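You operate a simulated robot arm through the tools that you are given. There is no shell and no other tool. Be economical: measure what you need, move in short steps, check, and stop when the job is done.

The job below is to be done with a simulated two-armed robot. You get a single attempt, and the scene is never put back.

## Task
Test the blue 5 SEC damper in the lid jig and sort it GOOD or FAULT.
Fine: latch it in, lift the lid by hand, drop it once; 4 to 12 seconds goes in the GOOD tray, else the FAULT tray; lever back to HOLD, latch left free. Set down upright: what you pick out.

Only the result counts: the job must be done as asked and must still hold three seconds after the hand-in. Knocking over, shifting, dropping, spilling or breaking anything else fails it. A push-on lid holds only when it is set on centred and level and pressed home; a screw cap is set on level and turned clockwise until tight.

## Robot
Two 7-joint arms with fingered hands on one trunk, on a base that drives. Base frame: it is fixed to the floor where the robot stands at the start and does not move with it; the origin is under the middle of the robot, x ahead of it, y to its left, z up; the surface under the hand at the start is at about z = 807. Readings come in mm, degrees, newtons and seconds.
The left shoulder is at the start at [70, 162, 1396], the right one opposite. With the tool pointing down near the work surface each hand reaches from about 100 to 740 mm from the robot's upright axis, wherever it stands, measured 20 degrees to its own side. Places, roughly: damper latch [300, 300, 800]; damper well of the lid jig [300, 200, 800]; fall display [300, 600, 800]; jig lid [600, 400, 900]; jig switch [200, 300, 700]; link key [300, 500, 800]; release lever [300, 400, 900]; s fault [300, 0, 800]; s good [300, 100, 800]; seat heat knob [200, 400, 700]; up key [300, 500, 800]. Payload 4 kg a hand.
The TCP of each hand is the grasp point between the finger pads, 26 mm short of the fingertips. In the tool frame z runs along the fingers and y along their closing line. Largest opening 132 mm; the body of the gripper starts 73 mm behind the TCP. The gripper is a hand of 4 fingers: y runs from the thumb to the fingers, the wrist lies at [0, 0, -224] in the tool frame, and closing takes about 1.5 s.
Orientation is told as [roll, pitch, yaw] about the base's x, y, z axes, in that order, counted from this pose: with the fingers straight down and closing along the base's y, the tool's x points along the base's -x, its y along +y and its z along -z.

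## Interface
- The arms move only by the tool jog_arm. It takes "left_deltas", "right_deltas" or both (then of equal length, played together; a hand with none holds still); each is text: rows parted by semicolons, each of 7 numbers parted by spaces: the shift along the tool's x, y, z in units of 200 mm (1.0 is 200 mm), then the turn, a rotation vector about the tool's x, y, z in units of 180 degrees (1.0 is 180 degrees), then the opening in per cent of the stroke, from 0 (shut) to 100 (fully open). In form: x y z wx wy wz grip; .... A call has 1 to 12 rows; each row is the pose to reach, as a shift and turn from the pose commanded when the call began, along the tool's axes at that moment. A call with a number of a shift or a turn outside -1 to 1 is refused whole. Each row takes 0.2 s and may step no farther than 50 mm and 8.6 degrees from the row before; otherwise, or with a gripper value out of range, the whole call is refused. A pose out of reach is approached as far as the arm can. The call stops where the force on the tool passes 60 N (or 10 N more than at its start, if that is more) or the arm is blocked; 0.2 s more then pass. The fingers move at their own pace (about 45 mm/s each) and stop on an object; they squeeze with about 27 N. The grip force told is the motor's: it shows also when the fingers shut on nothing. Time passes only in rows, and 0.2 s behind the last, so rows that repeat a pose let the fingers close. It gives the time, the measured TCP pose, the force on the tool (base axes), the opening and the grip force at its end, in the units of the frame above (readings bear some noise), with the torque about the TCP (base axes, N m) and any sound that the robot's microphone picked up.
- Cameras (640 x 400 px; columns grow to the right, rows downward): "scene" is now at [112.4, 36.9, 1595.8]; the picture's right is [0.48, -0.88, 0.00], its down [-0.71, -0.39, -0.58] and it looks along [0.51, 0.28, -0.81] (base axes); focal length 216 px, centre (320, 200). "left" rides on the left gripper at [-73, 6, -94] in its tool frame; the picture's right is [-0.08, -1.00, 0.00], its down [0.78, -0.06, -0.62] and it looks along [0.61, -0.05, 0.79] (tool axes); focal length 230 px, centre (320, 200). "right" rides on the right gripper at [73, 6, -94] in its tool frame; the picture's right is [-0.08, 1.00, 0.00], its down [-0.78, -0.06, -0.62] and it looks along [-0.61, -0.05, 0.79] (tool axes); focal length 230 px, centre (320, 200). There is no depth. A picture from a camera that has moved, and an enlarged one, comes with that camera's place and axes in the base frame and with its lens.
- capture(camera): a new picture of that camera. It takes no simulated time.
- lift_body(by): slides the trunk up (or, below 0, down) by that many mm; the arms and the scene camera ride with it, the base frame stays. It gives what a move gives, with no picture.
- roll_base(legs): drives the robot by 1 to 6 legs, each [ahead, left, turn to the left] in mm, mm and degrees, along the robot's own axes; the way and the turn of a leg run together, so that a leg with both is an arc; at most 1500 mm and 180 degrees a leg. The arms and the cameras ride along, it lands a little off, and it stops where it bumps. It gives what a move gives.
- preshape(shape, hand): the hand has 4 fingers and takes this shape, open, in about a second: jaw (thumb against the fingers, like two jaws); tri (thumb and two fingers); tip (a fingertip pinch); poke (one finger out to press); point (the index stretched); flat (the hand flat); cup (the hand cupped); fist (a fist). The gripper value then closes the fingers along that shape, each until it touches; the sizes above hold for jaw. It gives what a move gives, with no picture.
- aim_head(pan, tilt): turns the head with the scene camera to pan (to the left, within 86 degrees either way) and tilt (down, from -29 to 69), counted from straight ahead of the robot. It gives what a move gives.
- inspect(camera, box): a new picture of the part [left, top, right, bottom] of that camera's present view, enlarged. It takes no simulated time.
- finish_job(): hands the job in; it is judged then, once.

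Work in short steps. Places have to be worked out from the pictures, the camera data and where the tool is seen: move nearer, look again, correct. Check each grasp and each placing, and mend what went wrong. You have 120 turns and 92 pictures in all, those below and enlarged ones among them. Open the grippers and draw the arms clear of the work before you hand the job in, unless the task says otherwise; then end with one line.

The tools are called after "Request:" as a command line: name --argument value ..., lists and objects as JSON in quotes. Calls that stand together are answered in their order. jog_arm: Moves the arms, as the interface text tells. Its arguments: {"type":"object","properties":{"left_deltas":{"type":"string"},"right_deltas":{"type":"string"}},"required":[]} The other tools are called the same way: lift_body (by) slides the trunk up or down; preshape (shape, hand) gives the hand a shape; roll_base (legs) drives the base; aim_head (pan, tilt) turns the head that bears the scene camera; capture (camera) takes a picture; inspect (camera, box) takes an enlarged picture of a part of a camera's view; finish_job () hands the job in.

At the start:

```text
t: 0.0
left_eef_pos: [333.3, 352.0, 1372.3]
left_tcp_rot: [0.0, 0.1, 0.0]
left_wrist_force: [0.4, 0.7, 0.4]
left_ft_torque: [0.05, -0.01, -0.04]
left_grip_width: 131.8
left_grip_force: 0.1
left_shape: jaw
right_eef_pos: [406.8, 53.1, 1372.1]
right_tcp_rot: [0.0, 0.0, 0.1]
right_wrist_force: [-0.7, -0.3, -0.5]
right_ft_torque: [-0.03, 0.0, -0.01]
right_grip_width: 131.8
right_grip_force: 0.1
right_shape: jaw
trunk travel left (down, up): [-875.0, 65.0]
robot x, y, heading: [1.7, -1.9, -0.2]
head pan, tilt: [28.9, 54.4]
```

scene: 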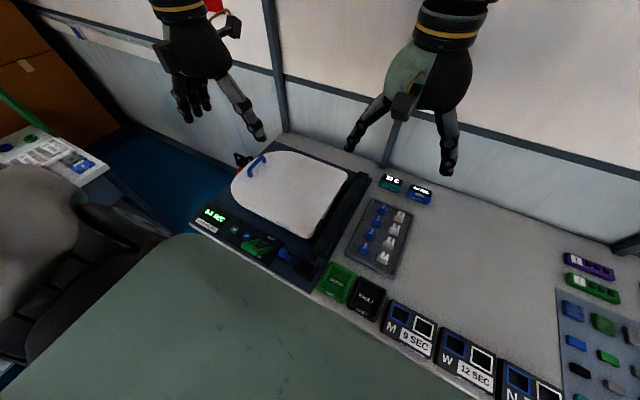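
right: 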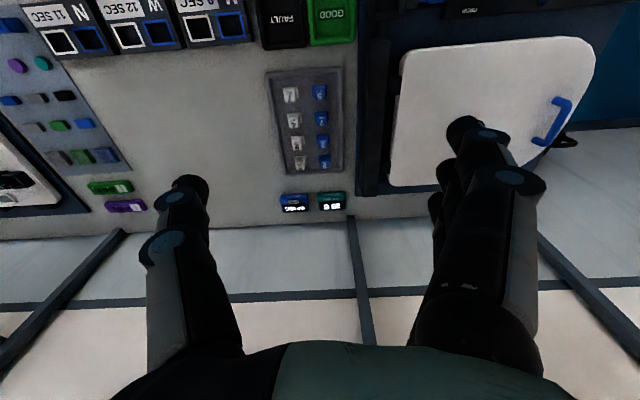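
left: 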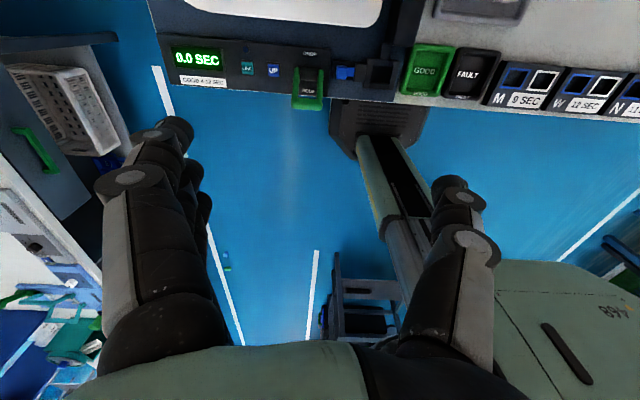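

The jig, its front panel and a rack of dampers are in view; I take enlarged pictures of the rack and of the panel.

Request:
inspect --camera "scene" --box '[330, 160, 450, 280]'

Request:
inspect --camera "scene" --box '[180, 190, 400, 330]'

Request:
inspect --camera "left" --box '[150, 20, 520, 140]'

Request:
inspect --camera "right" --box '[250, 50, 370, 220]'

```text
3.33 times, centred on (390, 220) of scene
camera zoom: at [112.4, 36.9, 1595.8], right [0.48, -0.88, 0.0], down [-0.71, -0.39, -0.58], along [0.51, 0.28, -0.81], focal length 721 px, centre (87, 133)
```

zoom: 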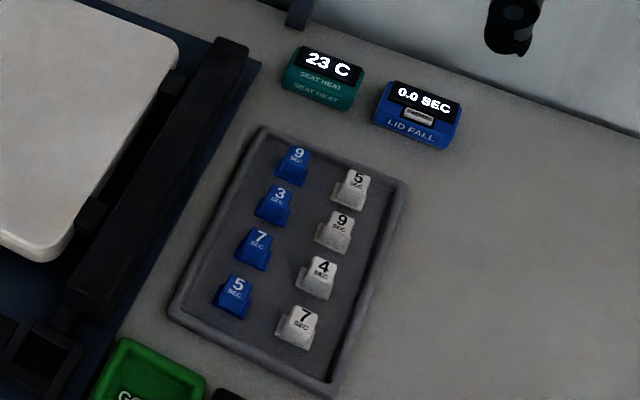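

```text
2.86 times, centred on (290, 260) of scene
camera zoom: at [112.4, 36.9, 1595.8], right [0.48, -0.88, 0.0], down [-0.71, -0.39, -0.58], along [0.51, 0.28, -0.81], focal length 618 px, centre (406, 29)
```

zoom: 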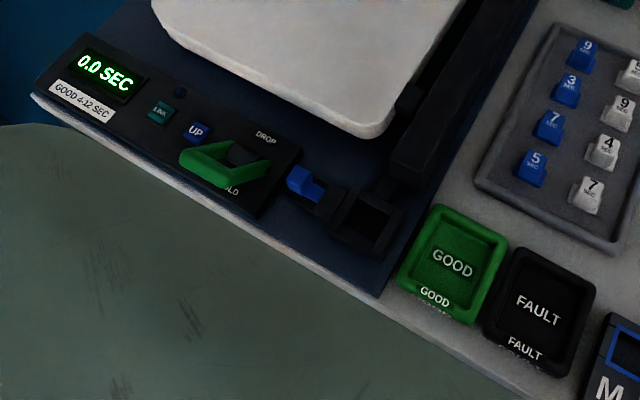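

```text
1.73 times, centred on (335, 80) of left
camera zoom: at [405.6, 358.0, 1467.2], right [0.08, -1.0, 0.0], down [-0.78, -0.06, 0.62], along [-0.61, -0.05, -0.79], focal length 398 px, centre (294, 408)
```

zoom: 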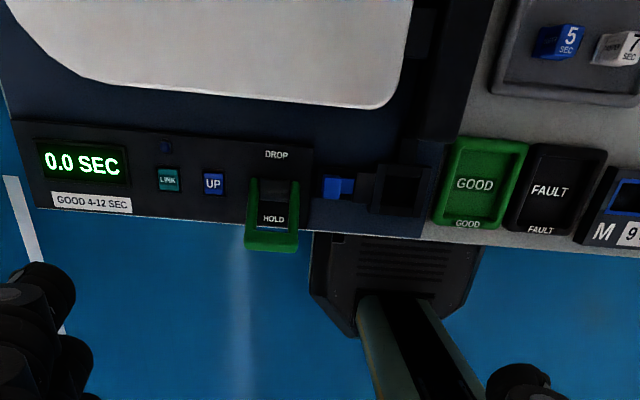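

```text
2.35 times, centred on (310, 135) of right
camera zoom: at [332.4, 59.3, 1467.5], right [0.08, 1.0, 0.0], down [0.78, -0.06, 0.62], along [0.61, -0.05, -0.79], focal length 541 px, centre (344, 353)
```

zoom: 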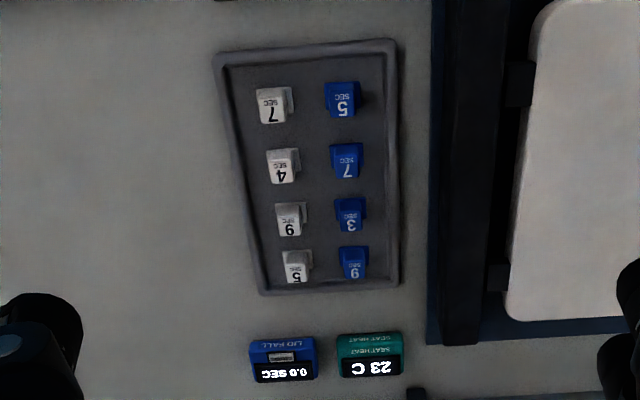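

Blue 5 SEC sits nearest the front of the rack, about [480, 46, 830]. I lower the right hand above it for a closer look.

Request:
jog_arm --right_deltas "-0.07 -0.007 0.2 0 0 0 100; -0.14 -0.014 0.4 0 0 0 100; -0.21 -0.02 0.6 0 0 0 100; -0.28 -0.03 0.8 0 0 0 100; -0.355 -0.035 1.0 0 0 0 100"

Request:
capture --camera "right"

```text
t: 1.2
left_eef_pos: [335.0, 350.6, 1372.4]
left_tcp_rot: [0.0, 0.1, -0.1]
left_wrist_force: [0.7, -1.3, -0.5]
left_ft_torque: [-0.02, 0.01, 0.02]
left_grip_width: 131.8
left_grip_force: 0.1
left_shape: jaw
right_eef_pos: [480.4, 46.5, 1169.5]
right_tcp_rot: [0.0, 0.0, 0.1]
right_wrist_force: [0.3, 0.4, -0.1]
right_ft_torque: [-0.04, 0.02, -0.02]
right_grip_width: 132.0
right_grip_force: 0.0
right_shape: jaw
trunk travel left (down, up): [-875.0, 65.0]
robot x, y, heading: [-0.4, 2.6, 0.0]
head pan, tilt: [28.9, 54.4]
```

```text
84 pictures are left
camera right: at [406.9, 51.1, 1264.7], right [0.08, 1.0, 0.0], down [0.79, -0.06, 0.62], along [0.61, -0.05, -0.79], focal length 230 px, centre (320, 200)
```

right: 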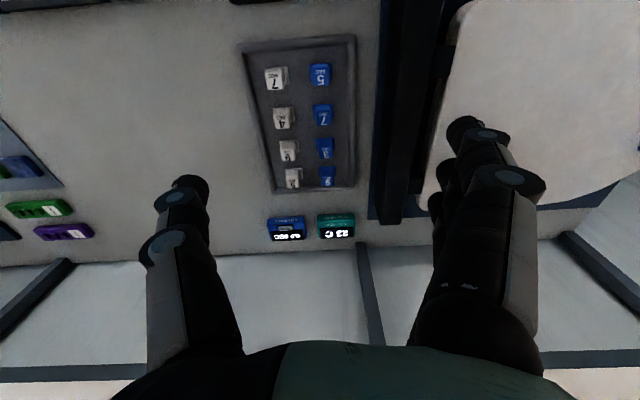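

The damper lies right below, at about [477, 46]. I go down further with a narrower opening.

Request:
jog_arm --right_deltas "0 0 0.2 0 0 0 65; 0 0 0.4 0 0 0 65; 0 0 0.6 0 0 0 65; 0 0 0.8 0 0 0 65; 0.015 0 1.0 0 0 0 65; 0.015 0 1.05 0 0 0 65"

Request:
capture --camera "right"

Request:
inspect --camera "scene" --box '[320, 140, 480, 280]'

```text
refused: 1.05 is not a number from -1 to 1
```

```text
83 pictures are left
camera right: at [406.9, 51.1, 1264.7], right [0.08, 1.0, 0.0], down [0.79, -0.06, 0.62], along [0.61, -0.05, -0.79], focal length 230 px, centre (320, 200)
```

right: 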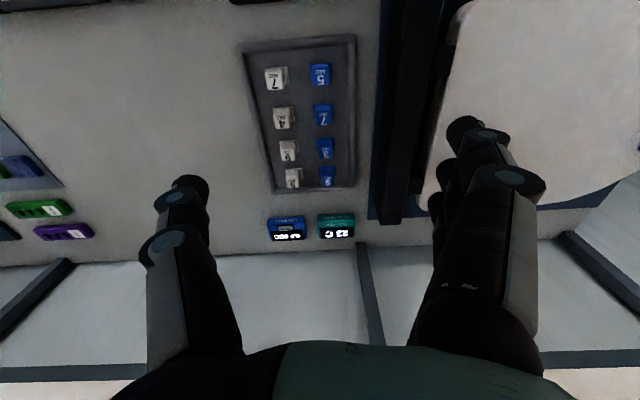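

```text
2.86 times, centred on (400, 210) of scene
camera zoom: at [115.0, 36.6, 1595.7], right [0.48, -0.88, 0.0], down [-0.71, -0.39, -0.58], along [0.51, 0.28, -0.81], focal length 618 px, centre (91, 171)
```

zoom: 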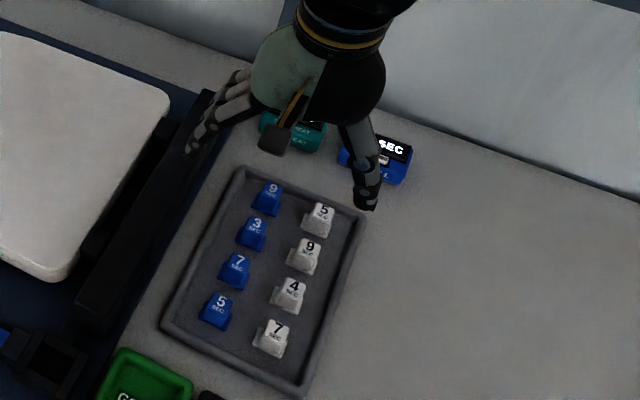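

The limit per call is 200 mm, so I repeat the descent with exactly that.

Request:
jog_arm --right_deltas "0 0 0.2 0 0 0 65; 0 0 0.4 0 0 0 65; 0 0 0.6 0 0 0 65; 0 0 0.8 0 0 0 65; 0.015 0 1.0 0 0 0 65; 0.015 0 1.0 0 0 0 65"

Request:
capture --camera "right"

Request:
inspect --camera "scene" --box '[320, 140, 480, 280]'

```text
t: 2.6
left_eef_pos: [332.8, 352.0, 1373.4]
left_tcp_rot: [0.0, 0.0, 0.0]
left_wrist_force: [-0.4, -0.2, 0.9]
left_ft_torque: [-0.03, -0.01, 0.0]
left_grip_width: 131.7
left_grip_force: 0.0
left_shape: jaw
right_eef_pos: [473.3, 45.4, 970.9]
right_tcp_rot: [0.0, -0.1, 0.1]
right_wrist_force: [-0.1, -0.5, -0.3]
right_ft_torque: [0.03, 0.02, -0.01]
right_grip_width: 86.7
right_grip_force: 0.2
right_shape: jaw
trunk travel left (down, up): [-875.0, 65.0]
robot x, y, heading: [-0.8, 2.8, -0.2]
head pan, tilt: [28.9, 54.4]
```

```text
81 pictures are left
camera right: at [399.3, 51.7, 1065.7], right [0.08, 1.0, 0.0], down [0.78, -0.06, 0.62], along [0.62, -0.05, -0.79], focal length 230 px, centre (320, 200)
```

right: 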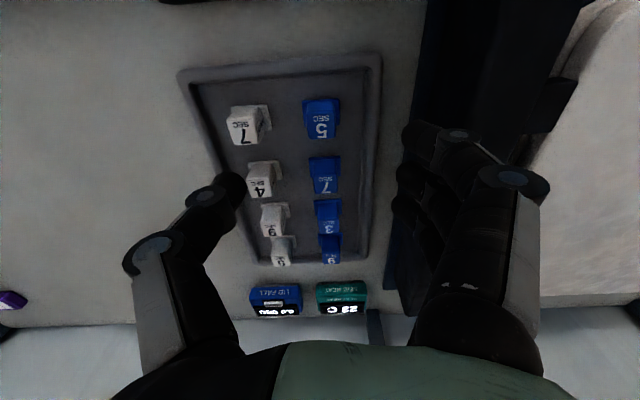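

```text
2.86 times, centred on (400, 210) of scene
camera zoom: at [111.9, 36.9, 1595.9], right [0.48, -0.88, 0.0], down [-0.71, -0.39, -0.58], along [0.51, 0.28, -0.81], focal length 618 px, centre (91, 171)
```

zoom: 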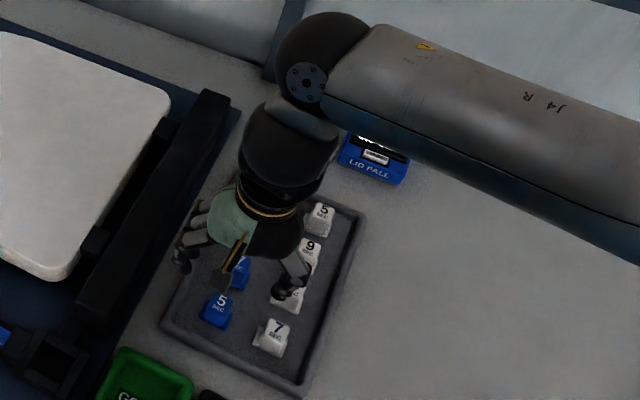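

I zoom in on the damper to see its shape.

Request:
inspect --camera "right" --box '[220, 80, 380, 180]'

Request:
inspect --camera "scene" --box '[360, 220, 420, 270]'

```text
4.00 times, centred on (300, 130) of right
camera zoom: at [399.3, 51.7, 1065.7], right [0.08, 1.0, 0.0], down [0.78, -0.06, 0.62], along [0.62, -0.05, -0.79], focal length 920 px, centre (400, 480)
```

zoom: 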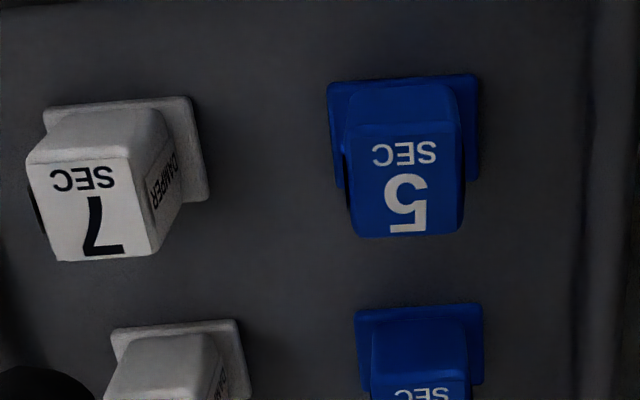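

```text
8.00 times, centred on (390, 245) of scene
camera zoom: at [111.9, 36.9, 1595.9], right [0.48, -0.88, 0.0], down [-0.71, -0.39, -0.58], along [0.51, 0.28, -0.81], focal length 1730 px, centre (-240, -160)
```

zoom: 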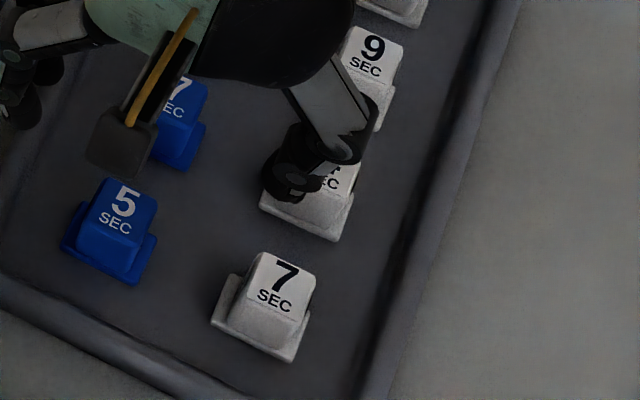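

The damper is a ~29 mm body on a ~38 mm flange, centred near [480, 46], with its top at about z 845. I approach to z ≈ 890 and look again.

Request:
jog_arm --right_deltas "-0.02 0 0.2 0 0 0 52; -0.035 0.003 0.4 0 0 0 52; -0.035 0.003 0.4 0 0 0 52"

Request:
capture --camera "right"

Request:
inspect --camera "scene" --box '[340, 190, 440, 280]'

```text
t: 3.4
left_eef_pos: [331.7, 351.9, 1372.1]
left_tcp_rot: [0.1, 0.0, -0.1]
left_wrist_force: [-0.2, -0.6, 0.1]
left_ft_torque: [0.01, -0.01, 0.0]
left_grip_width: 131.6
left_grip_force: 0.1
left_shape: jaw
right_eef_pos: [477.8, 45.4, 894.2]
right_tcp_rot: [0.0, 0.0, 0.1]
right_wrist_force: [-0.2, 0.4, 1.0]
right_ft_torque: [-0.01, 0.01, -0.02]
right_grip_width: 69.4
right_grip_force: 0.1
right_shape: jaw
trunk travel left (down, up): [-875.0, 65.0]
robot x, y, heading: [-2.5, -1.7, -0.1]
head pan, tilt: [28.9, 54.4]
```

```text
77 pictures are left
camera right: at [404.6, 51.9, 988.3], right [0.08, 1.0, 0.0], down [0.78, -0.06, 0.62], along [0.62, -0.05, -0.79], focal length 230 px, centre (320, 200)
```

right: 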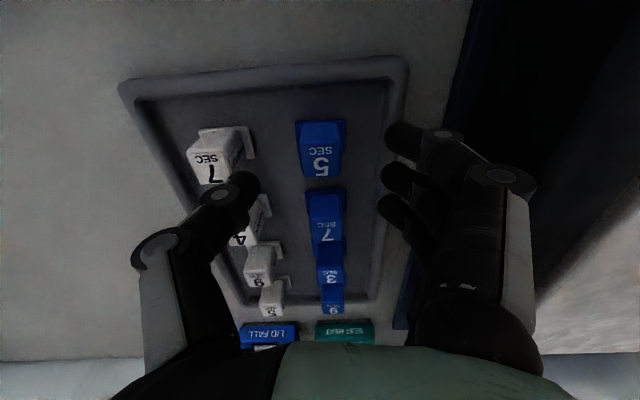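

```text
4.44 times, centred on (390, 235) of scene
camera zoom: at [111.7, 37.0, 1595.9], right [0.48, -0.88, 0.0], down [-0.71, -0.39, -0.58], along [0.51, 0.28, -0.81], focal length 961 px, centre (9, 44)
```

zoom: 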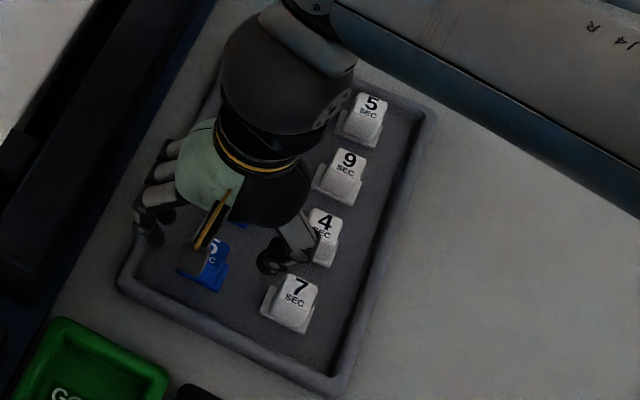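

The thumb has about 7 mm to the white column, so I narrow the opening to ~54 mm while going down to z ≈ 848.

Request:
jog_arm --right_deltas "-0.01 0.005 0 0 0 0 41; -0.01 0.005 0.08 0 0 0 41; -0.01 0.005 0.16 0 0 0 41; -0.01 0.005 0.23 0 0 0 41; -0.01 0.005 0.23 0 0 0 41"

Request:
capture --camera "right"

```text
t: 4.6
left_eef_pos: [335.3, 351.2, 1372.1]
left_tcp_rot: [0.1, -0.1, 0.0]
left_wrist_force: [0.5, 0.3, -0.5]
left_ft_torque: [-0.01, -0.02, 0.0]
left_grip_width: 131.9
left_grip_force: 0.0
left_shape: jaw
right_eef_pos: [482.3, 49.2, 846.5]
right_tcp_rot: [0.0, 0.1, 0.0]
right_wrist_force: [-0.7, 0.3, 0.7]
right_ft_torque: [-0.01, -0.02, 0.02]
right_grip_width: 55.0
right_grip_force: 0.1
right_shape: jaw
trunk travel left (down, up): [-875.0, 65.0]
robot x, y, heading: [2.8, -0.9, -0.2]
head pan, tilt: [28.9, 54.4]
```

```text
75 pictures are left
camera right: at [409.0, 54.2, 941.9], right [0.08, 1.0, 0.0], down [0.78, -0.06, 0.62], along [0.62, -0.05, -0.79], focal length 230 px, centre (320, 200)
```

right: 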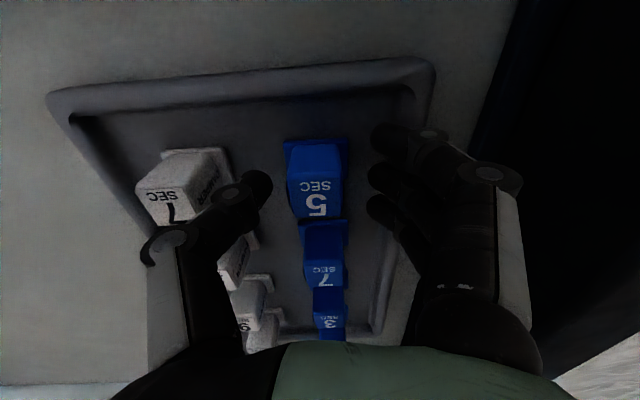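

The damper sits between the fingers, about 2.5 mm to -y of centre. I shift by that much and close.

Request:
jog_arm --right_deltas "0 -0.012 0 0 0 0 41; 0 -0.012 0 0 0 0 0; 0 -0.012 0 0 0 0 0; 0 -0.012 0 0 0 0 0; 0 -0.012 0 0 0 0 0; 0 -0.012 0 0 0 0 0; 0 -0.012 0 0 0 0 0"

Request:
capture --camera "right"

```text
t: 6.2
left_eef_pos: [332.6, 350.4, 1371.7]
left_tcp_rot: [0.0, 0.0, 0.0]
left_wrist_force: [0.3, -0.7, -0.3]
left_ft_torque: [0.02, 0.03, -0.01]
left_grip_width: 131.8
left_grip_force: 0.0
left_shape: jaw
right_eef_pos: [483.6, 45.4, 847.3]
right_tcp_rot: [0.0, 0.0, 0.0]
right_wrist_force: [0.5, -0.1, 4.7]
right_ft_torque: [0.11, -0.08, -0.02]
right_grip_width: 10.9
right_grip_force: 27.2
right_shape: jaw
trunk travel left (down, up): [-875.0, 65.0]
robot x, y, heading: [0.4, 2.2, -0.2]
head pan, tilt: [28.9, 54.4]
```

```text
74 pictures are left
camera right: at [409.7, 52.0, 942.5], right [0.08, 1.0, 0.0], down [0.78, -0.06, 0.62], along [0.62, -0.05, -0.79], focal length 230 px, centre (320, 200)
```

right: 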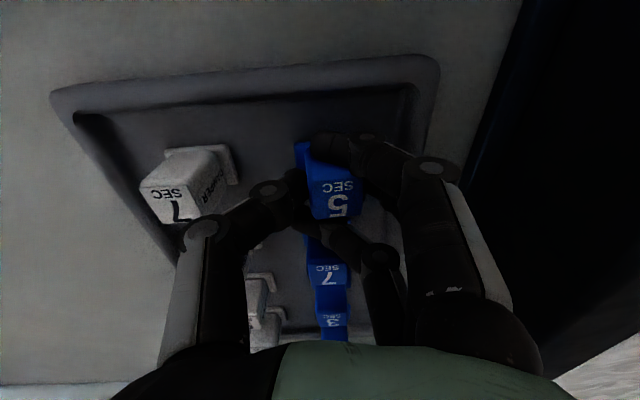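

The opening reads only 10.9 mm and one finger seems to have gone past behind the damper; I look closer.

Request:
inspect --camera "right" --box '[240, 120, 420, 260]'

Request:
inspect --camera "scene" --box '[350, 210, 420, 270]'

```text
2.86 times, centred on (330, 190) of right
camera zoom: at [409.7, 52.0, 942.5], right [0.08, 1.0, 0.0], down [0.78, -0.06, 0.62], along [0.62, -0.05, -0.79], focal length 657 px, centre (291, 229)
```

zoom: 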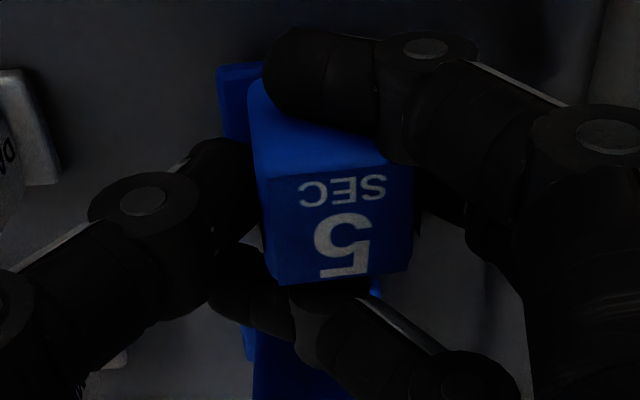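

```text
6.67 times, centred on (385, 240) of scene
camera zoom: at [112.0, 36.7, 1595.9], right [0.48, -0.88, 0.0], down [-0.71, -0.39, -0.58], along [0.51, 0.28, -0.81], focal length 1442 px, centre (-113, -67)
```

zoom: 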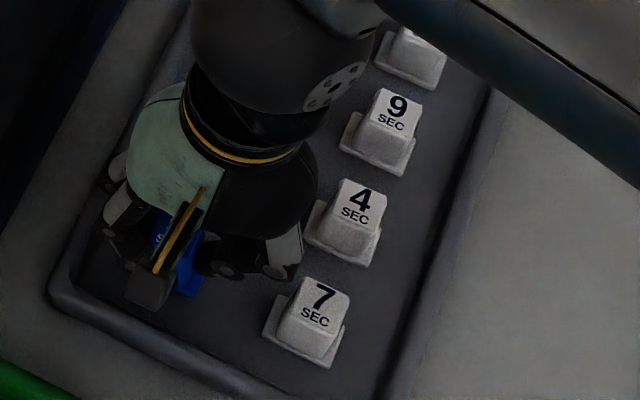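

Index and ring have wrapped round the damper's front and back, which is a poor grip. I open, rise clear and take the fingertip-pinch shape instead.

Request:
jog_arm --right_deltas "0 0 0 0 0 0 41; 0 0 0 0 0 0 41; 0 0 0 0 0 0 41; 0 0 0 0 0 0 41; 0 0 0 0 0 0 41; 0 0 -0.2 0 0 0 41; 0 0 -0.4 0 0 0 41; 0 0 -0.6 0 0 0 41"

Request:
preshape --shape "tip" --hand "right"

Request:
capture --camera "right"

```text
t: 8.0
left_eef_pos: [333.0, 352.5, 1372.3]
left_tcp_rot: [0.0, -0.1, 0.0]
left_wrist_force: [-0.5, -0.3, -0.3]
left_ft_torque: [0.0, 0.02, -0.01]
left_grip_width: 131.8
left_grip_force: 0.0
left_shape: jaw
right_eef_pos: [482.2, 45.8, 968.0]
right_tcp_rot: [0.0, 0.0, 0.1]
right_wrist_force: [-0.2, 0.6, -0.3]
right_ft_torque: [0.01, -0.02, 0.02]
right_grip_width: 53.6
right_grip_force: 0.0
right_shape: jaw
trunk travel left (down, up): [-875.0, 65.0]
robot x, y, heading: [-0.7, -2.1, 0.3]
head pan, tilt: [28.9, 54.4]
```

```text
t: 8.9
left_eef_pos: [331.9, 351.1, 1372.8]
left_tcp_rot: [0.0, 0.0, 0.0]
left_wrist_force: [-0.4, -0.4, 0.4]
left_ft_torque: [-0.01, 0.01, 0.01]
left_grip_width: 132.0
left_grip_force: 0.1
left_shape: jaw
right_eef_pos: [482.0, 47.0, 967.3]
right_tcp_rot: [0.0, 0.0, 0.0]
right_wrist_force: [0.4, 0.8, -0.2]
right_ft_torque: [0.02, -0.01, -0.01]
right_grip_width: 132.0
right_grip_force: 0.1
right_shape: tip
trunk travel left (down, up): [-875.0, 65.0]
robot x, y, heading: [2.8, 0.4, 0.0]
head pan, tilt: [28.9, 54.4]
```

```text
71 pictures are left
camera right: at [408.8, 52.5, 1062.4], right [0.08, 1.0, 0.0], down [0.79, -0.06, 0.62], along [0.61, -0.05, -0.79], focal length 230 px, centre (320, 200)
```

right: 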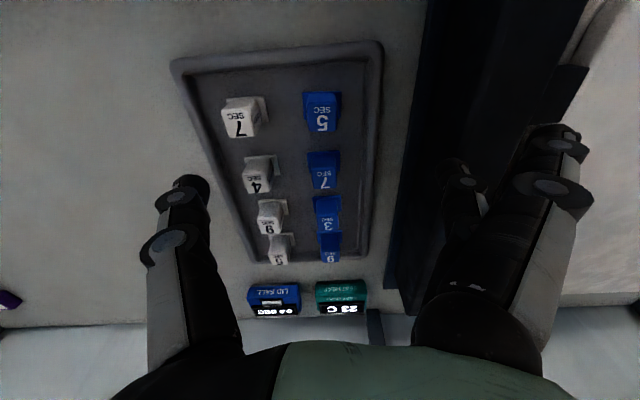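

In the tip shape one finger meets the thumb while the others stay drawn back. I part-close to see the shape before going down.

Request:
jog_arm --right_deltas "0 0 0 0 0 0 41; 0 0 0 0 0 0 41; 0 0 0 0 0 0 41; 0 0 0 0 0 0 41; 0 0 0 0 0 0 41; 0 0 0 0 0 0 41"

Request:
capture --camera "right"

Request:
inspect --camera "right" --box '[220, 80, 380, 180]'

```text
t: 10.3
left_eef_pos: [333.5, 352.4, 1371.6]
left_tcp_rot: [0.0, 0.0, 0.0]
left_wrist_force: [-0.7, -0.2, -0.2]
left_ft_torque: [0.0, 0.0, 0.0]
left_grip_width: 131.9
left_grip_force: 0.0
left_shape: jaw
right_eef_pos: [483.3, 46.7, 968.3]
right_tcp_rot: [0.0, 0.1, 0.0]
right_wrist_force: [-0.2, -0.2, 0.2]
right_ft_torque: [0.0, 0.0, -0.02]
right_grip_width: 54.7
right_grip_force: 0.0
right_shape: tip
trunk travel left (down, up): [-875.0, 65.0]
robot x, y, heading: [-0.6, 1.7, -0.2]
head pan, tilt: [28.9, 54.4]
```

```text
70 pictures are left
camera right: at [408.7, 52.7, 1062.7], right [0.08, 1.0, 0.0], down [0.78, -0.06, 0.62], along [0.61, -0.05, -0.79], focal length 230 px, centre (320, 200)
```

right: 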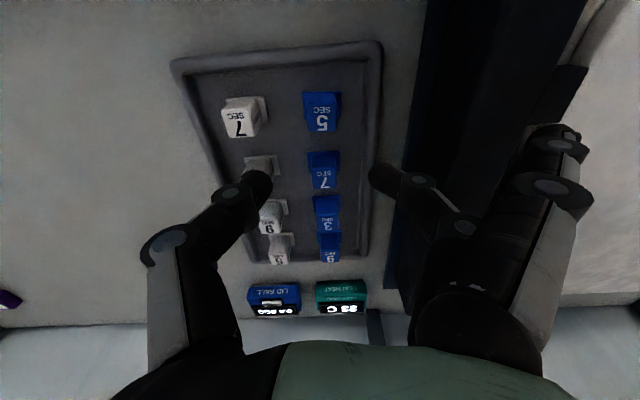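

```text
4.00 times, centred on (300, 130) of right
camera zoom: at [408.7, 52.7, 1062.7], right [0.08, 1.0, 0.0], down [0.78, -0.06, 0.62], along [0.61, -0.05, -0.79], focal length 920 px, centre (400, 480)
```

zoom: 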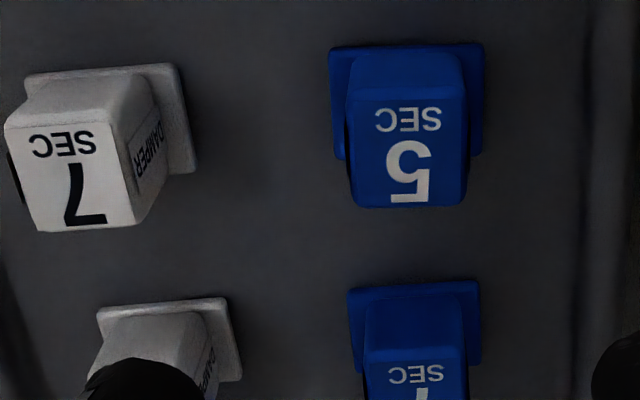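

Now only thumb and one finger face each other. I descend to z ≈ 847 at [480, 48] and close.

Request:
jog_arm --right_deltas "0.012 0.004 0.2 0 0 0 41; 0.012 0.004 0.4 0 0 0 41; 0.012 0.004 0.52 0 0 0 41; 0.012 0.004 0.605 0 0 0 41; 0.012 0.004 0.605 0 0 0 0; 0.012 0.004 0.605 0 0 0 0; 0.012 0.004 0.605 0 0 0 0; 0.012 0.004 0.605 0 0 0 0; 0.012 0.004 0.605 0 0 0 0"

Request:
inspect --camera "right" --box '[220, 120, 420, 260]'

```text
t: 12.3
left_eef_pos: [334.6, 351.6, 1373.8]
left_tcp_rot: [0.0, 0.0, 0.0]
left_wrist_force: [0.6, -0.3, 0.1]
left_ft_torque: [-0.02, 0.02, 0.03]
left_grip_width: 131.6
left_grip_force: 0.1
left_shape: jaw
right_eef_pos: [480.5, 46.2, 847.2]
right_tcp_rot: [-0.1, 0.0, -0.1]
right_wrist_force: [-0.7, -0.1, 0.4]
right_ft_torque: [0.0, 0.01, -0.02]
right_grip_width: 21.8
right_grip_force: 27.3
right_shape: tip
trunk travel left (down, up): [-875.0, 65.0]
robot x, y, heading: [-0.2, -3.2, 0.1]
head pan, tilt: [28.9, 54.4]
```

```text
2.86 times, centred on (320, 190) of right
camera zoom: at [406.2, 52.0, 940.7], right [0.08, 1.0, 0.0], down [0.78, -0.06, 0.62], along [0.61, -0.05, -0.79], focal length 657 px, centre (320, 229)
```

zoom: 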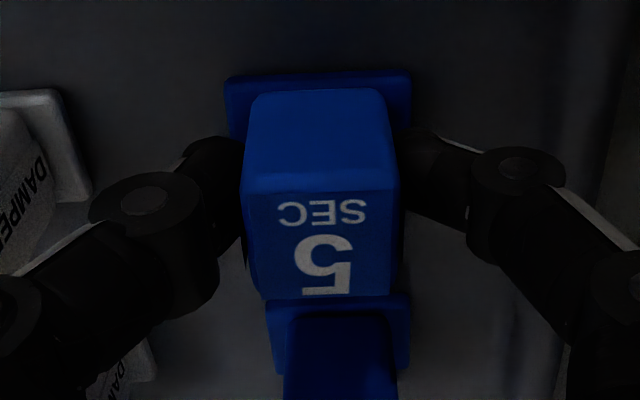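

The grip is symmetric now (opening 21.8 mm, 27 N). I lift straight up.

Request:
jog_arm --right_deltas "0 0 -0.1 0 0 0 0; 0 0 -0.25 0 0 0 0; 0 0 -0.45 0 0 0 0; 0 0 -0.65 0 0 0 0; 0 0 -0.75 0 0 0 0"

Request:
capture --camera "right"

Request:
aim_head --pan 25 --tilt 66

Request:
capture --camera "scene"

```text
t: 13.5
left_eef_pos: [333.1, 351.0, 1372.1]
left_tcp_rot: [-0.1, -0.1, 0.0]
left_wrist_force: [-0.5, 0.3, 0.1]
left_ft_torque: [0.0, 0.0, -0.01]
left_grip_width: 131.6
left_grip_force: 0.1
left_shape: jaw
right_eef_pos: [481.1, 48.1, 995.6]
right_tcp_rot: [0.1, 0.1, 0.0]
right_wrist_force: [-0.1, 0.6, -0.1]
right_ft_torque: [-0.01, -0.02, 0.03]
right_grip_width: 22.0
right_grip_force: 26.6
right_shape: tip
trunk travel left (down, up): [-875.0, 65.0]
robot x, y, heading: [5.8, -3.3, 0.2]
head pan, tilt: [28.9, 54.4]
```

```text
67 pictures are left
camera right: at [407.3, 53.5, 1089.9], right [0.08, 1.0, 0.0], down [0.78, -0.06, 0.62], along [0.61, -0.05, -0.79], focal length 230 px, centre (320, 200)
```

right: 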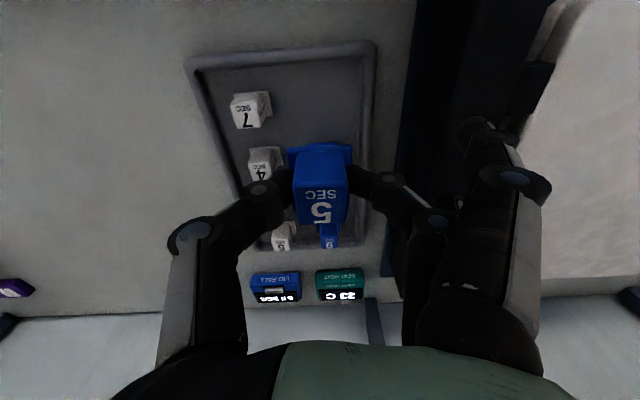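

```text
t: 14.2
left_eef_pos: [332.6, 351.2, 1372.3]
left_tcp_rot: [-0.1, 0.0, 0.0]
left_wrist_force: [0.3, -0.6, -0.1]
left_ft_torque: [-0.01, 0.01, -0.05]
left_grip_width: 132.0
left_grip_force: 0.1
left_shape: jaw
right_eef_pos: [481.2, 47.4, 994.6]
right_tcp_rot: [0.0, -0.1, 0.0]
right_wrist_force: [-0.2, 0.6, -0.7]
right_ft_torque: [0.04, -0.01, -0.01]
right_grip_width: 22.0
right_grip_force: 26.6
right_shape: tip
trunk travel left (down, up): [-875.0, 65.0]
robot x, y, heading: [1.0, 1.0, -0.2]
head pan, tilt: [25.0, 66.0]
```

```text
66 pictures are left
camera scene: at [102.8, 26.8, 1582.4], right [0.42, -0.91, 0.0], down [-0.83, -0.39, -0.41], along [0.37, 0.17, -0.91], focal length 216 px, centre (320, 200)
```

scene: 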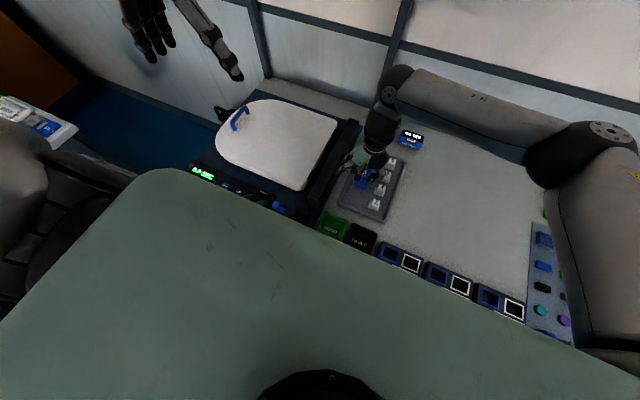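

The damper is up in the hand and the others are in place. I bring the left hand lower so that its camera sees the panel, well and latch, and turn the head back.

Request:
jog_arm --left_deltas "-0.087 -0.05 0.2 0 0 0 100; -0.174 -0.1 0.4 0 0 0 100; -0.26 -0.15 0.6 0 0 0 100; -0.35 -0.2 0.8 0 0 0 100; -0.435 -0.255 1.0 0 0 0 100"

Request:
jog_arm --left_deltas "0 0 0.2 0 0 0 100; 0 0 0.4 0 0 0 100; 0 0 0.6 0 0 0 100"

Request:
aim_head --pan 29 --tilt 54

Request:
capture --camera "left"

```text
t: 15.4
left_eef_pos: [422.4, 299.5, 1171.3]
left_tcp_rot: [-0.1, 0.1, 0.0]
left_wrist_force: [0.5, 0.3, 0.4]
left_ft_torque: [0.01, 0.04, -0.04]
left_grip_width: 132.0
left_grip_force: 0.1
left_shape: jaw
right_eef_pos: [483.1, 48.4, 993.0]
right_tcp_rot: [0.1, 0.2, -0.1]
right_wrist_force: [0.6, 0.0, -0.9]
right_ft_torque: [0.0, 0.01, -0.02]
right_grip_width: 22.2
right_grip_force: 26.8
right_shape: tip
trunk travel left (down, up): [-875.0, 65.0]
robot x, y, heading: [1.2, -2.2, 0.0]
head pan, tilt: [25.0, 66.0]
```

```text
t: 16.2
left_eef_pos: [423.2, 299.7, 1052.6]
left_tcp_rot: [-0.1, 0.1, 0.0]
left_wrist_force: [0.0, -0.1, 0.2]
left_ft_torque: [0.01, 0.0, -0.01]
left_grip_width: 132.0
left_grip_force: 0.1
left_shape: jaw
right_eef_pos: [484.1, 49.0, 993.1]
right_tcp_rot: [0.0, 0.0, 0.0]
right_wrist_force: [-0.9, 0.3, -0.4]
right_ft_torque: [0.02, 0.04, -0.01]
right_grip_width: 22.2
right_grip_force: 26.7
right_shape: tip
trunk travel left (down, up): [-875.0, 65.0]
robot x, y, heading: [-2.5, 3.8, 0.1]
head pan, tilt: [25.0, 66.0]
```

```text
t: 17.0
left_eef_pos: [422.1, 299.8, 1053.6]
left_tcp_rot: [0.0, 0.0, 0.0]
left_wrist_force: [-1.3, -0.4, 0.4]
left_ft_torque: [0.01, 0.02, -0.02]
left_grip_width: 131.7
left_grip_force: 0.0
left_shape: jaw
right_eef_pos: [480.8, 47.4, 994.6]
right_tcp_rot: [0.0, 0.0, 0.0]
right_wrist_force: [-0.5, 0.1, -0.3]
right_ft_torque: [0.01, 0.01, 0.0]
right_grip_width: 22.3
right_grip_force: 27.1
right_shape: tip
trunk travel left (down, up): [-875.0, 65.0]
robot x, y, heading: [2.3, -1.2, 0.1]
head pan, tilt: [29.0, 54.0]
```

```text
65 pictures are left
camera left: at [493.8, 306.1, 1147.8], right [0.08, -1.0, 0.0], down [-0.78, -0.06, 0.62], along [-0.61, -0.05, -0.79], focal length 230 px, centre (320, 200)
```

left: 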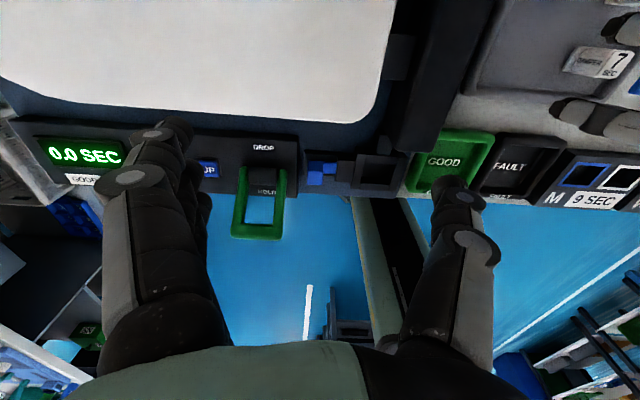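

I enlarge the part with lever, latch and well.

Request:
inspect --camera "left" --box '[220, 120, 430, 250]'

Request:
inspect --camera "left" --box '[290, 130, 420, 210]'

```text
3.05 times, centred on (325, 185) of left
camera zoom: at [493.8, 306.1, 1147.8], right [0.08, -1.0, 0.0], down [-0.78, -0.06, 0.62], along [-0.61, -0.05, -0.79], focal length 701 px, centre (305, 246)
```

zoom: 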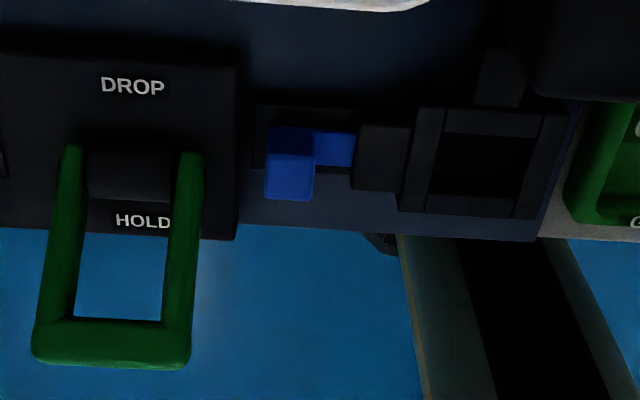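

```text
4.92 times, centred on (355, 170) of left
camera zoom: at [493.8, 306.1, 1147.8], right [0.08, -1.0, 0.0], down [-0.78, -0.06, 0.62], along [-0.61, -0.05, -0.79], focal length 1133 px, centre (148, 348)
```

zoom: 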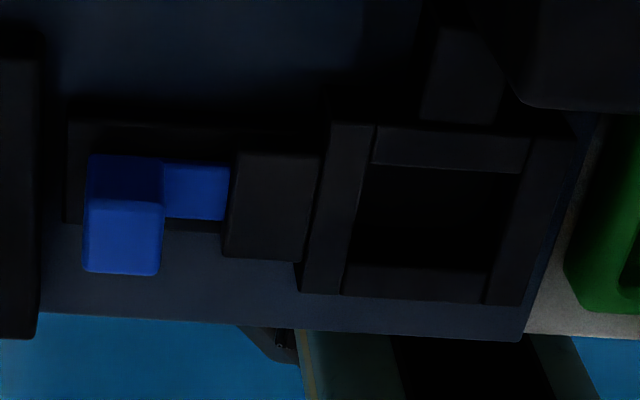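

The well frame is near [319, 204, ~845] and the blue latch knob slides in -y toward it. I move the left hand aside in +y and bring the right hand to [350, 203] for a second look at the well from the robot's side.

Request:
jog_arm --left_deltas "0 0.2 0 0 0 0 100; 0 0.4 0 0 0 0 100; 0 0.6 0 0 0 0 100"

Request:
jog_arm --right_deltas "0.13 0.155 -0.05 0 0 0 0; 0.26 0.31 -0.05 0 0 0 0; 0.39 0.465 -0.05 0 0 0 0; 0.52 0.62 -0.05 0 0 0 0; 0.655 0.775 -0.05 0 0 0 0; 0.655 0.775 -0.05 0 0 0 0"

Request:
capture --camera "right"

Request:
inspect --camera "right" --box '[240, 20, 420, 140]'

Request:
capture --camera "left"

```text
t: 17.8
left_eef_pos: [421.9, 421.0, 1051.6]
left_tcp_rot: [0.0, 0.0, 0.0]
left_wrist_force: [-0.4, 0.8, -0.1]
left_ft_torque: [-0.01, -0.01, 0.01]
left_grip_width: 132.1
left_grip_force: 0.1
left_shape: jaw
right_eef_pos: [482.7, 48.6, 994.6]
right_tcp_rot: [-0.1, -0.1, 0.0]
right_wrist_force: [-0.6, -0.2, -0.7]
right_ft_torque: [0.01, 0.01, -0.02]
right_grip_width: 22.1
right_grip_force: 27.1
right_shape: tip
trunk travel left (down, up): [-875.0, 65.0]
robot x, y, heading: [2.0, 2.3, -0.0]
head pan, tilt: [29.0, 54.0]
```

```text
t: 19.2
left_eef_pos: [423.1, 419.5, 1051.3]
left_tcp_rot: [0.0, -0.1, -0.1]
left_wrist_force: [1.0, 0.4, 0.8]
left_ft_torque: [-0.03, 0.0, 0.0]
left_grip_width: 131.9
left_grip_force: 0.0
left_shape: jaw
right_eef_pos: [350.1, 200.0, 1004.3]
right_tcp_rot: [0.0, 0.0, 0.1]
right_wrist_force: [0.6, -0.4, 0.0]
right_ft_torque: [0.03, -0.02, 0.0]
right_grip_width: 21.7
right_grip_force: 27.1
right_shape: tip
trunk travel left (down, up): [-875.0, 65.0]
robot x, y, heading: [0.5, -0.5, 0.4]
head pan, tilt: [29.0, 54.0]
```

```text
62 pictures are left
camera right: at [277.1, 205.7, 1099.9], right [0.08, 1.0, 0.0], down [0.79, -0.06, 0.62], along [0.61, -0.05, -0.79], focal length 230 px, centre (320, 200)
```

right: 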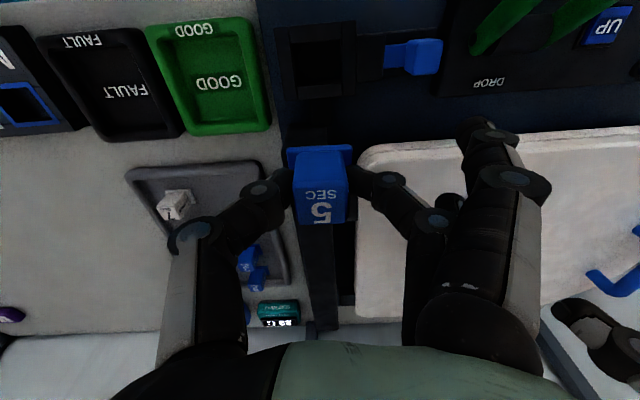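

```text
3.33 times, centred on (330, 80) of right
camera zoom: at [277.1, 205.7, 1099.9], right [0.08, 1.0, 0.0], down [0.79, -0.06, 0.62], along [0.61, -0.05, -0.79], focal length 767 px, centre (287, 600)
```

zoom: 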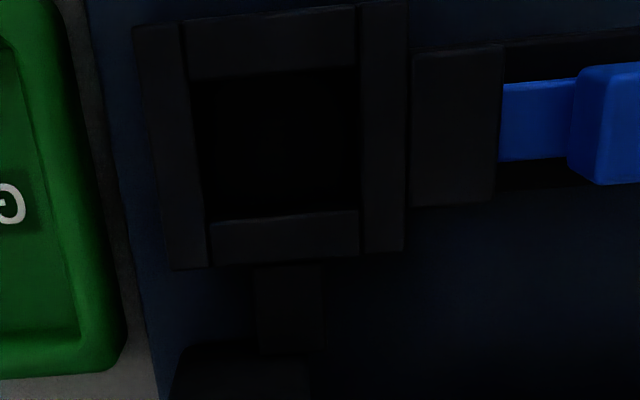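

```text
60 pictures are left
camera left: at [494.7, 426.0, 1146.6], right [0.08, -1.0, 0.0], down [-0.78, -0.06, 0.62], along [-0.62, -0.05, -0.79], focal length 230 px, centre (320, 200)
```

left: 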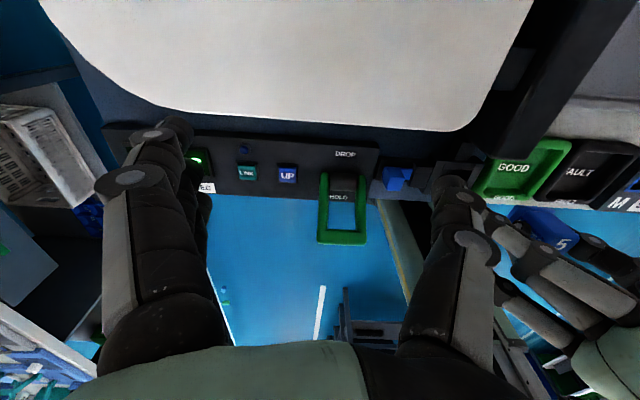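

Both views put the well opening at about [310, 199], rim top z ≈ 830, and roughly 46 × 37 mm. The fingertips now reach too far down the damper to fit between it and the rim, so I take it back to its rack place to regrip higher.

Request:
jog_arm --right_deltas "-0.13 -0.155 0 0 0 0 0; -0.26 -0.31 0 0 0 0 0; -0.39 -0.465 0 0 0 0 0; -0.52 -0.62 0 0 0 0 0; -0.655 -0.77 0 0 0 0 0; -0.655 -0.77 0.2 0 0 0 0; -0.655 -0.77 0.4 0 0 0 0; -0.655 -0.77 0.6 0 0 0 0; -0.655 -0.77 0.7 0 0 0 0; -0.655 -0.77 0.7 0 0 0 0"

Request:
inspect --camera "right" --box '[220, 120, 420, 260]'

```text
t: 21.4
left_eef_pos: [422.8, 420.4, 1052.2]
left_tcp_rot: [-0.1, 0.0, 0.0]
left_wrist_force: [0.1, -0.7, 0.1]
left_ft_torque: [0.0, 0.02, -0.03]
left_grip_width: 132.0
left_grip_force: 0.0
left_shape: jaw
right_eef_pos: [482.0, 47.8, 866.8]
right_tcp_rot: [0.0, 0.0, 0.0]
right_wrist_force: [0.7, -0.4, -0.1]
right_ft_torque: [-0.01, 0.02, -0.02]
right_grip_width: 21.8
right_grip_force: 27.0
right_shape: tip
trunk travel left (down, up): [-875.0, 65.0]
robot x, y, heading: [-2.9, -2.3, 0.1]
head pan, tilt: [29.0, 54.0]
```

```text
2.86 times, centred on (320, 190) of right
camera zoom: at [408.2, 52.7, 961.3], right [0.08, 1.0, 0.0], down [0.78, -0.06, 0.62], along [0.61, -0.05, -0.79], focal length 657 px, centre (320, 229)
```

zoom: 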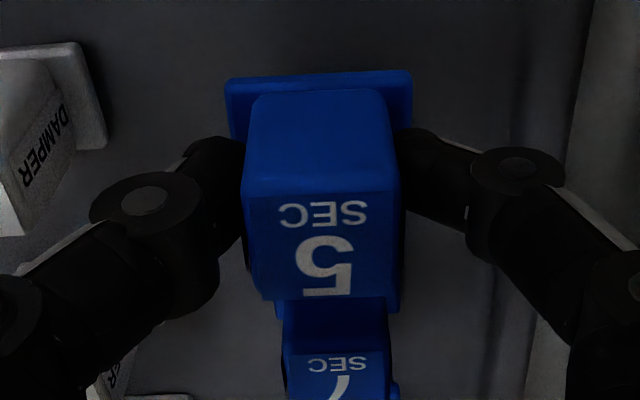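

The damper hangs level. I lower it the last 19 mm onto the rack floor, open, rise 14 mm and grip again higher on the body.

Request:
jog_arm --right_deltas "0 0 0.05 0 0 0 0; 0 0 0.095 0 0 0 0; 0 0 0.098 0 0 0 0; 0 0 0.098 0 0 0 30; 0 0 0.098 0 0 0 30; 0 0 0.098 0 0 0 30; 0 0 0.03 0 0 0 30; 0 0 0.03 0 0 0 0; 0 0 0.03 0 0 0 0; 0 0 0.03 0 0 0 0; 0 0 0.03 0 0 0 0; 0 0 0.03 0 0 0 0"

Request:
inspect --camera "right" --box '[220, 120, 420, 260]'

```text
t: 24.0
left_eef_pos: [421.7, 421.2, 1053.0]
left_tcp_rot: [0.0, 0.1, 0.1]
left_wrist_force: [-0.2, -0.4, -0.2]
left_ft_torque: [-0.01, 0.01, 0.0]
left_grip_width: 131.8
left_grip_force: 0.0
left_shape: jaw
right_eef_pos: [480.2, 47.8, 860.5]
right_tcp_rot: [0.0, 0.0, 0.0]
right_wrist_force: [0.1, -1.1, 0.5]
right_ft_torque: [0.06, 0.04, -0.03]
right_grip_width: 22.1
right_grip_force: 26.8
right_shape: tip
trunk travel left (down, up): [-875.0, 65.0]
robot x, y, heading: [-1.7, 1.4, 0.0]
head pan, tilt: [29.0, 54.0]
```

```text
2.86 times, centred on (320, 190) of right
camera zoom: at [407.1, 52.9, 955.0], right [0.08, 1.0, 0.0], down [0.78, -0.06, 0.62], along [0.61, -0.05, -0.79], focal length 657 px, centre (320, 229)
```

zoom: 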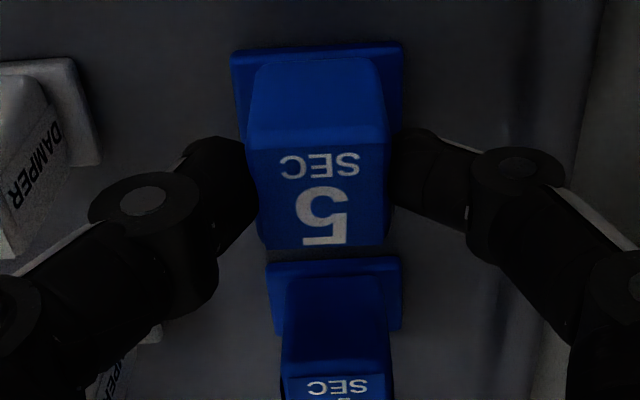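

The higher grip holds. I lift, carry it over to [310, 199] and hover with the flange above the well.

Request:
jog_arm --right_deltas "0 0 -0.15 0 0 0 0; 0 0 -0.35 0 0 0 0; 0 0 -0.55 0 0 0 0; 0 0 -0.7 0 0 0 0; 0.14 0.125 -0.7 0 0 0 0; 0.285 0.25 -0.7 0 0 0 0; 0.43 0.38 -0.7 0 0 0 0; 0.57 0.505 -0.7 0 0 0 0; 0.71 0.63 -0.7 0 0 0 0; 0.855 0.757 -0.7 0 0 0 0; 0.855 0.757 -0.7 0 0 0 0"

Request:
jog_arm --right_deltas "0 0 0.2 0 0 0 0; 0 0 0.4 0 0 0 0; 0 0 0.45 0 0 0 0; 0 0 0.45 0 0 0 0"

Request:
capture --camera "right"

Request:
capture --camera "left"

```text
t: 26.4
left_eef_pos: [422.5, 420.3, 1052.1]
left_tcp_rot: [0.0, 0.0, 0.0]
left_wrist_force: [-0.5, 0.7, 0.6]
left_ft_torque: [0.01, 0.0, 0.0]
left_grip_width: 131.9
left_grip_force: 0.0
left_shape: jaw
right_eef_pos: [310.1, 197.3, 999.5]
right_tcp_rot: [0.0, 0.0, 0.0]
right_wrist_force: [-0.6, 0.4, -0.2]
right_ft_torque: [-0.01, 0.01, -0.02]
right_grip_width: 22.1
right_grip_force: 26.7
right_shape: tip
trunk travel left (down, up): [-875.0, 65.0]
robot x, y, heading: [0.6, -0.0, -0.2]
head pan, tilt: [29.0, 54.0]
```

```text
t: 27.4
left_eef_pos: [421.6, 420.9, 1050.6]
left_tcp_rot: [0.0, 0.1, 0.1]
left_wrist_force: [1.3, 0.6, -0.4]
left_ft_torque: [0.0, 0.01, 0.02]
left_grip_width: 132.1
left_grip_force: 0.1
left_shape: jaw
right_eef_pos: [309.9, 198.5, 910.0]
right_tcp_rot: [-0.1, 0.0, -0.1]
right_wrist_force: [-0.4, -0.3, 0.2]
right_ft_torque: [0.02, -0.01, 0.03]
right_grip_width: 21.9
right_grip_force: 27.1
right_shape: tip
trunk travel left (down, up): [-875.0, 65.0]
robot x, y, heading: [0.9, 5.1, 0.3]
head pan, tilt: [29.0, 54.0]
```

```text
57 pictures are left
camera right: at [235.9, 205.3, 1004.5], right [0.08, 1.0, 0.0], down [0.78, -0.06, 0.62], along [0.61, -0.05, -0.79], focal length 230 px, centre (320, 200)
```

right: 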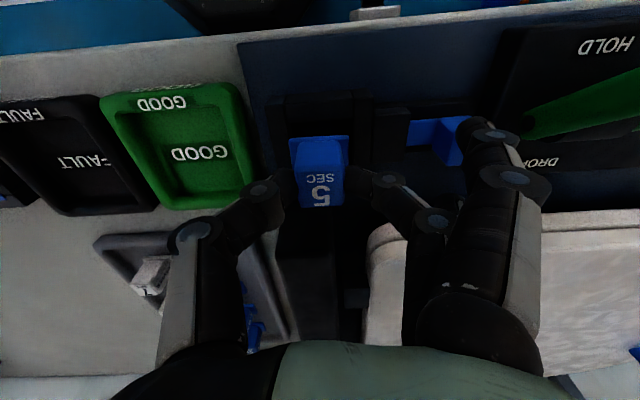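

```text
56 pictures are left
camera left: at [494.0, 427.1, 1146.5], right [0.08, -1.0, 0.0], down [-0.78, -0.06, 0.62], along [-0.61, -0.05, -0.79], focal length 230 px, centre (320, 200)
```

left: 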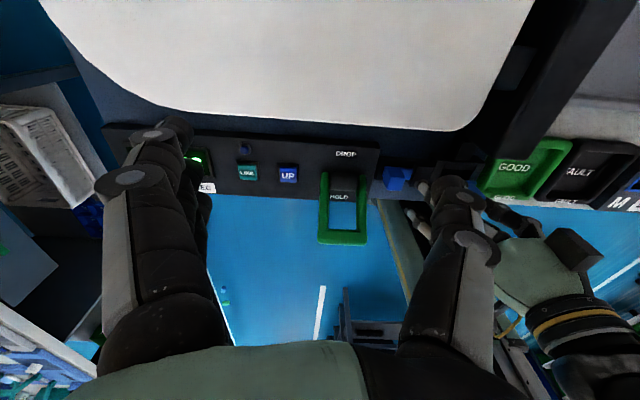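

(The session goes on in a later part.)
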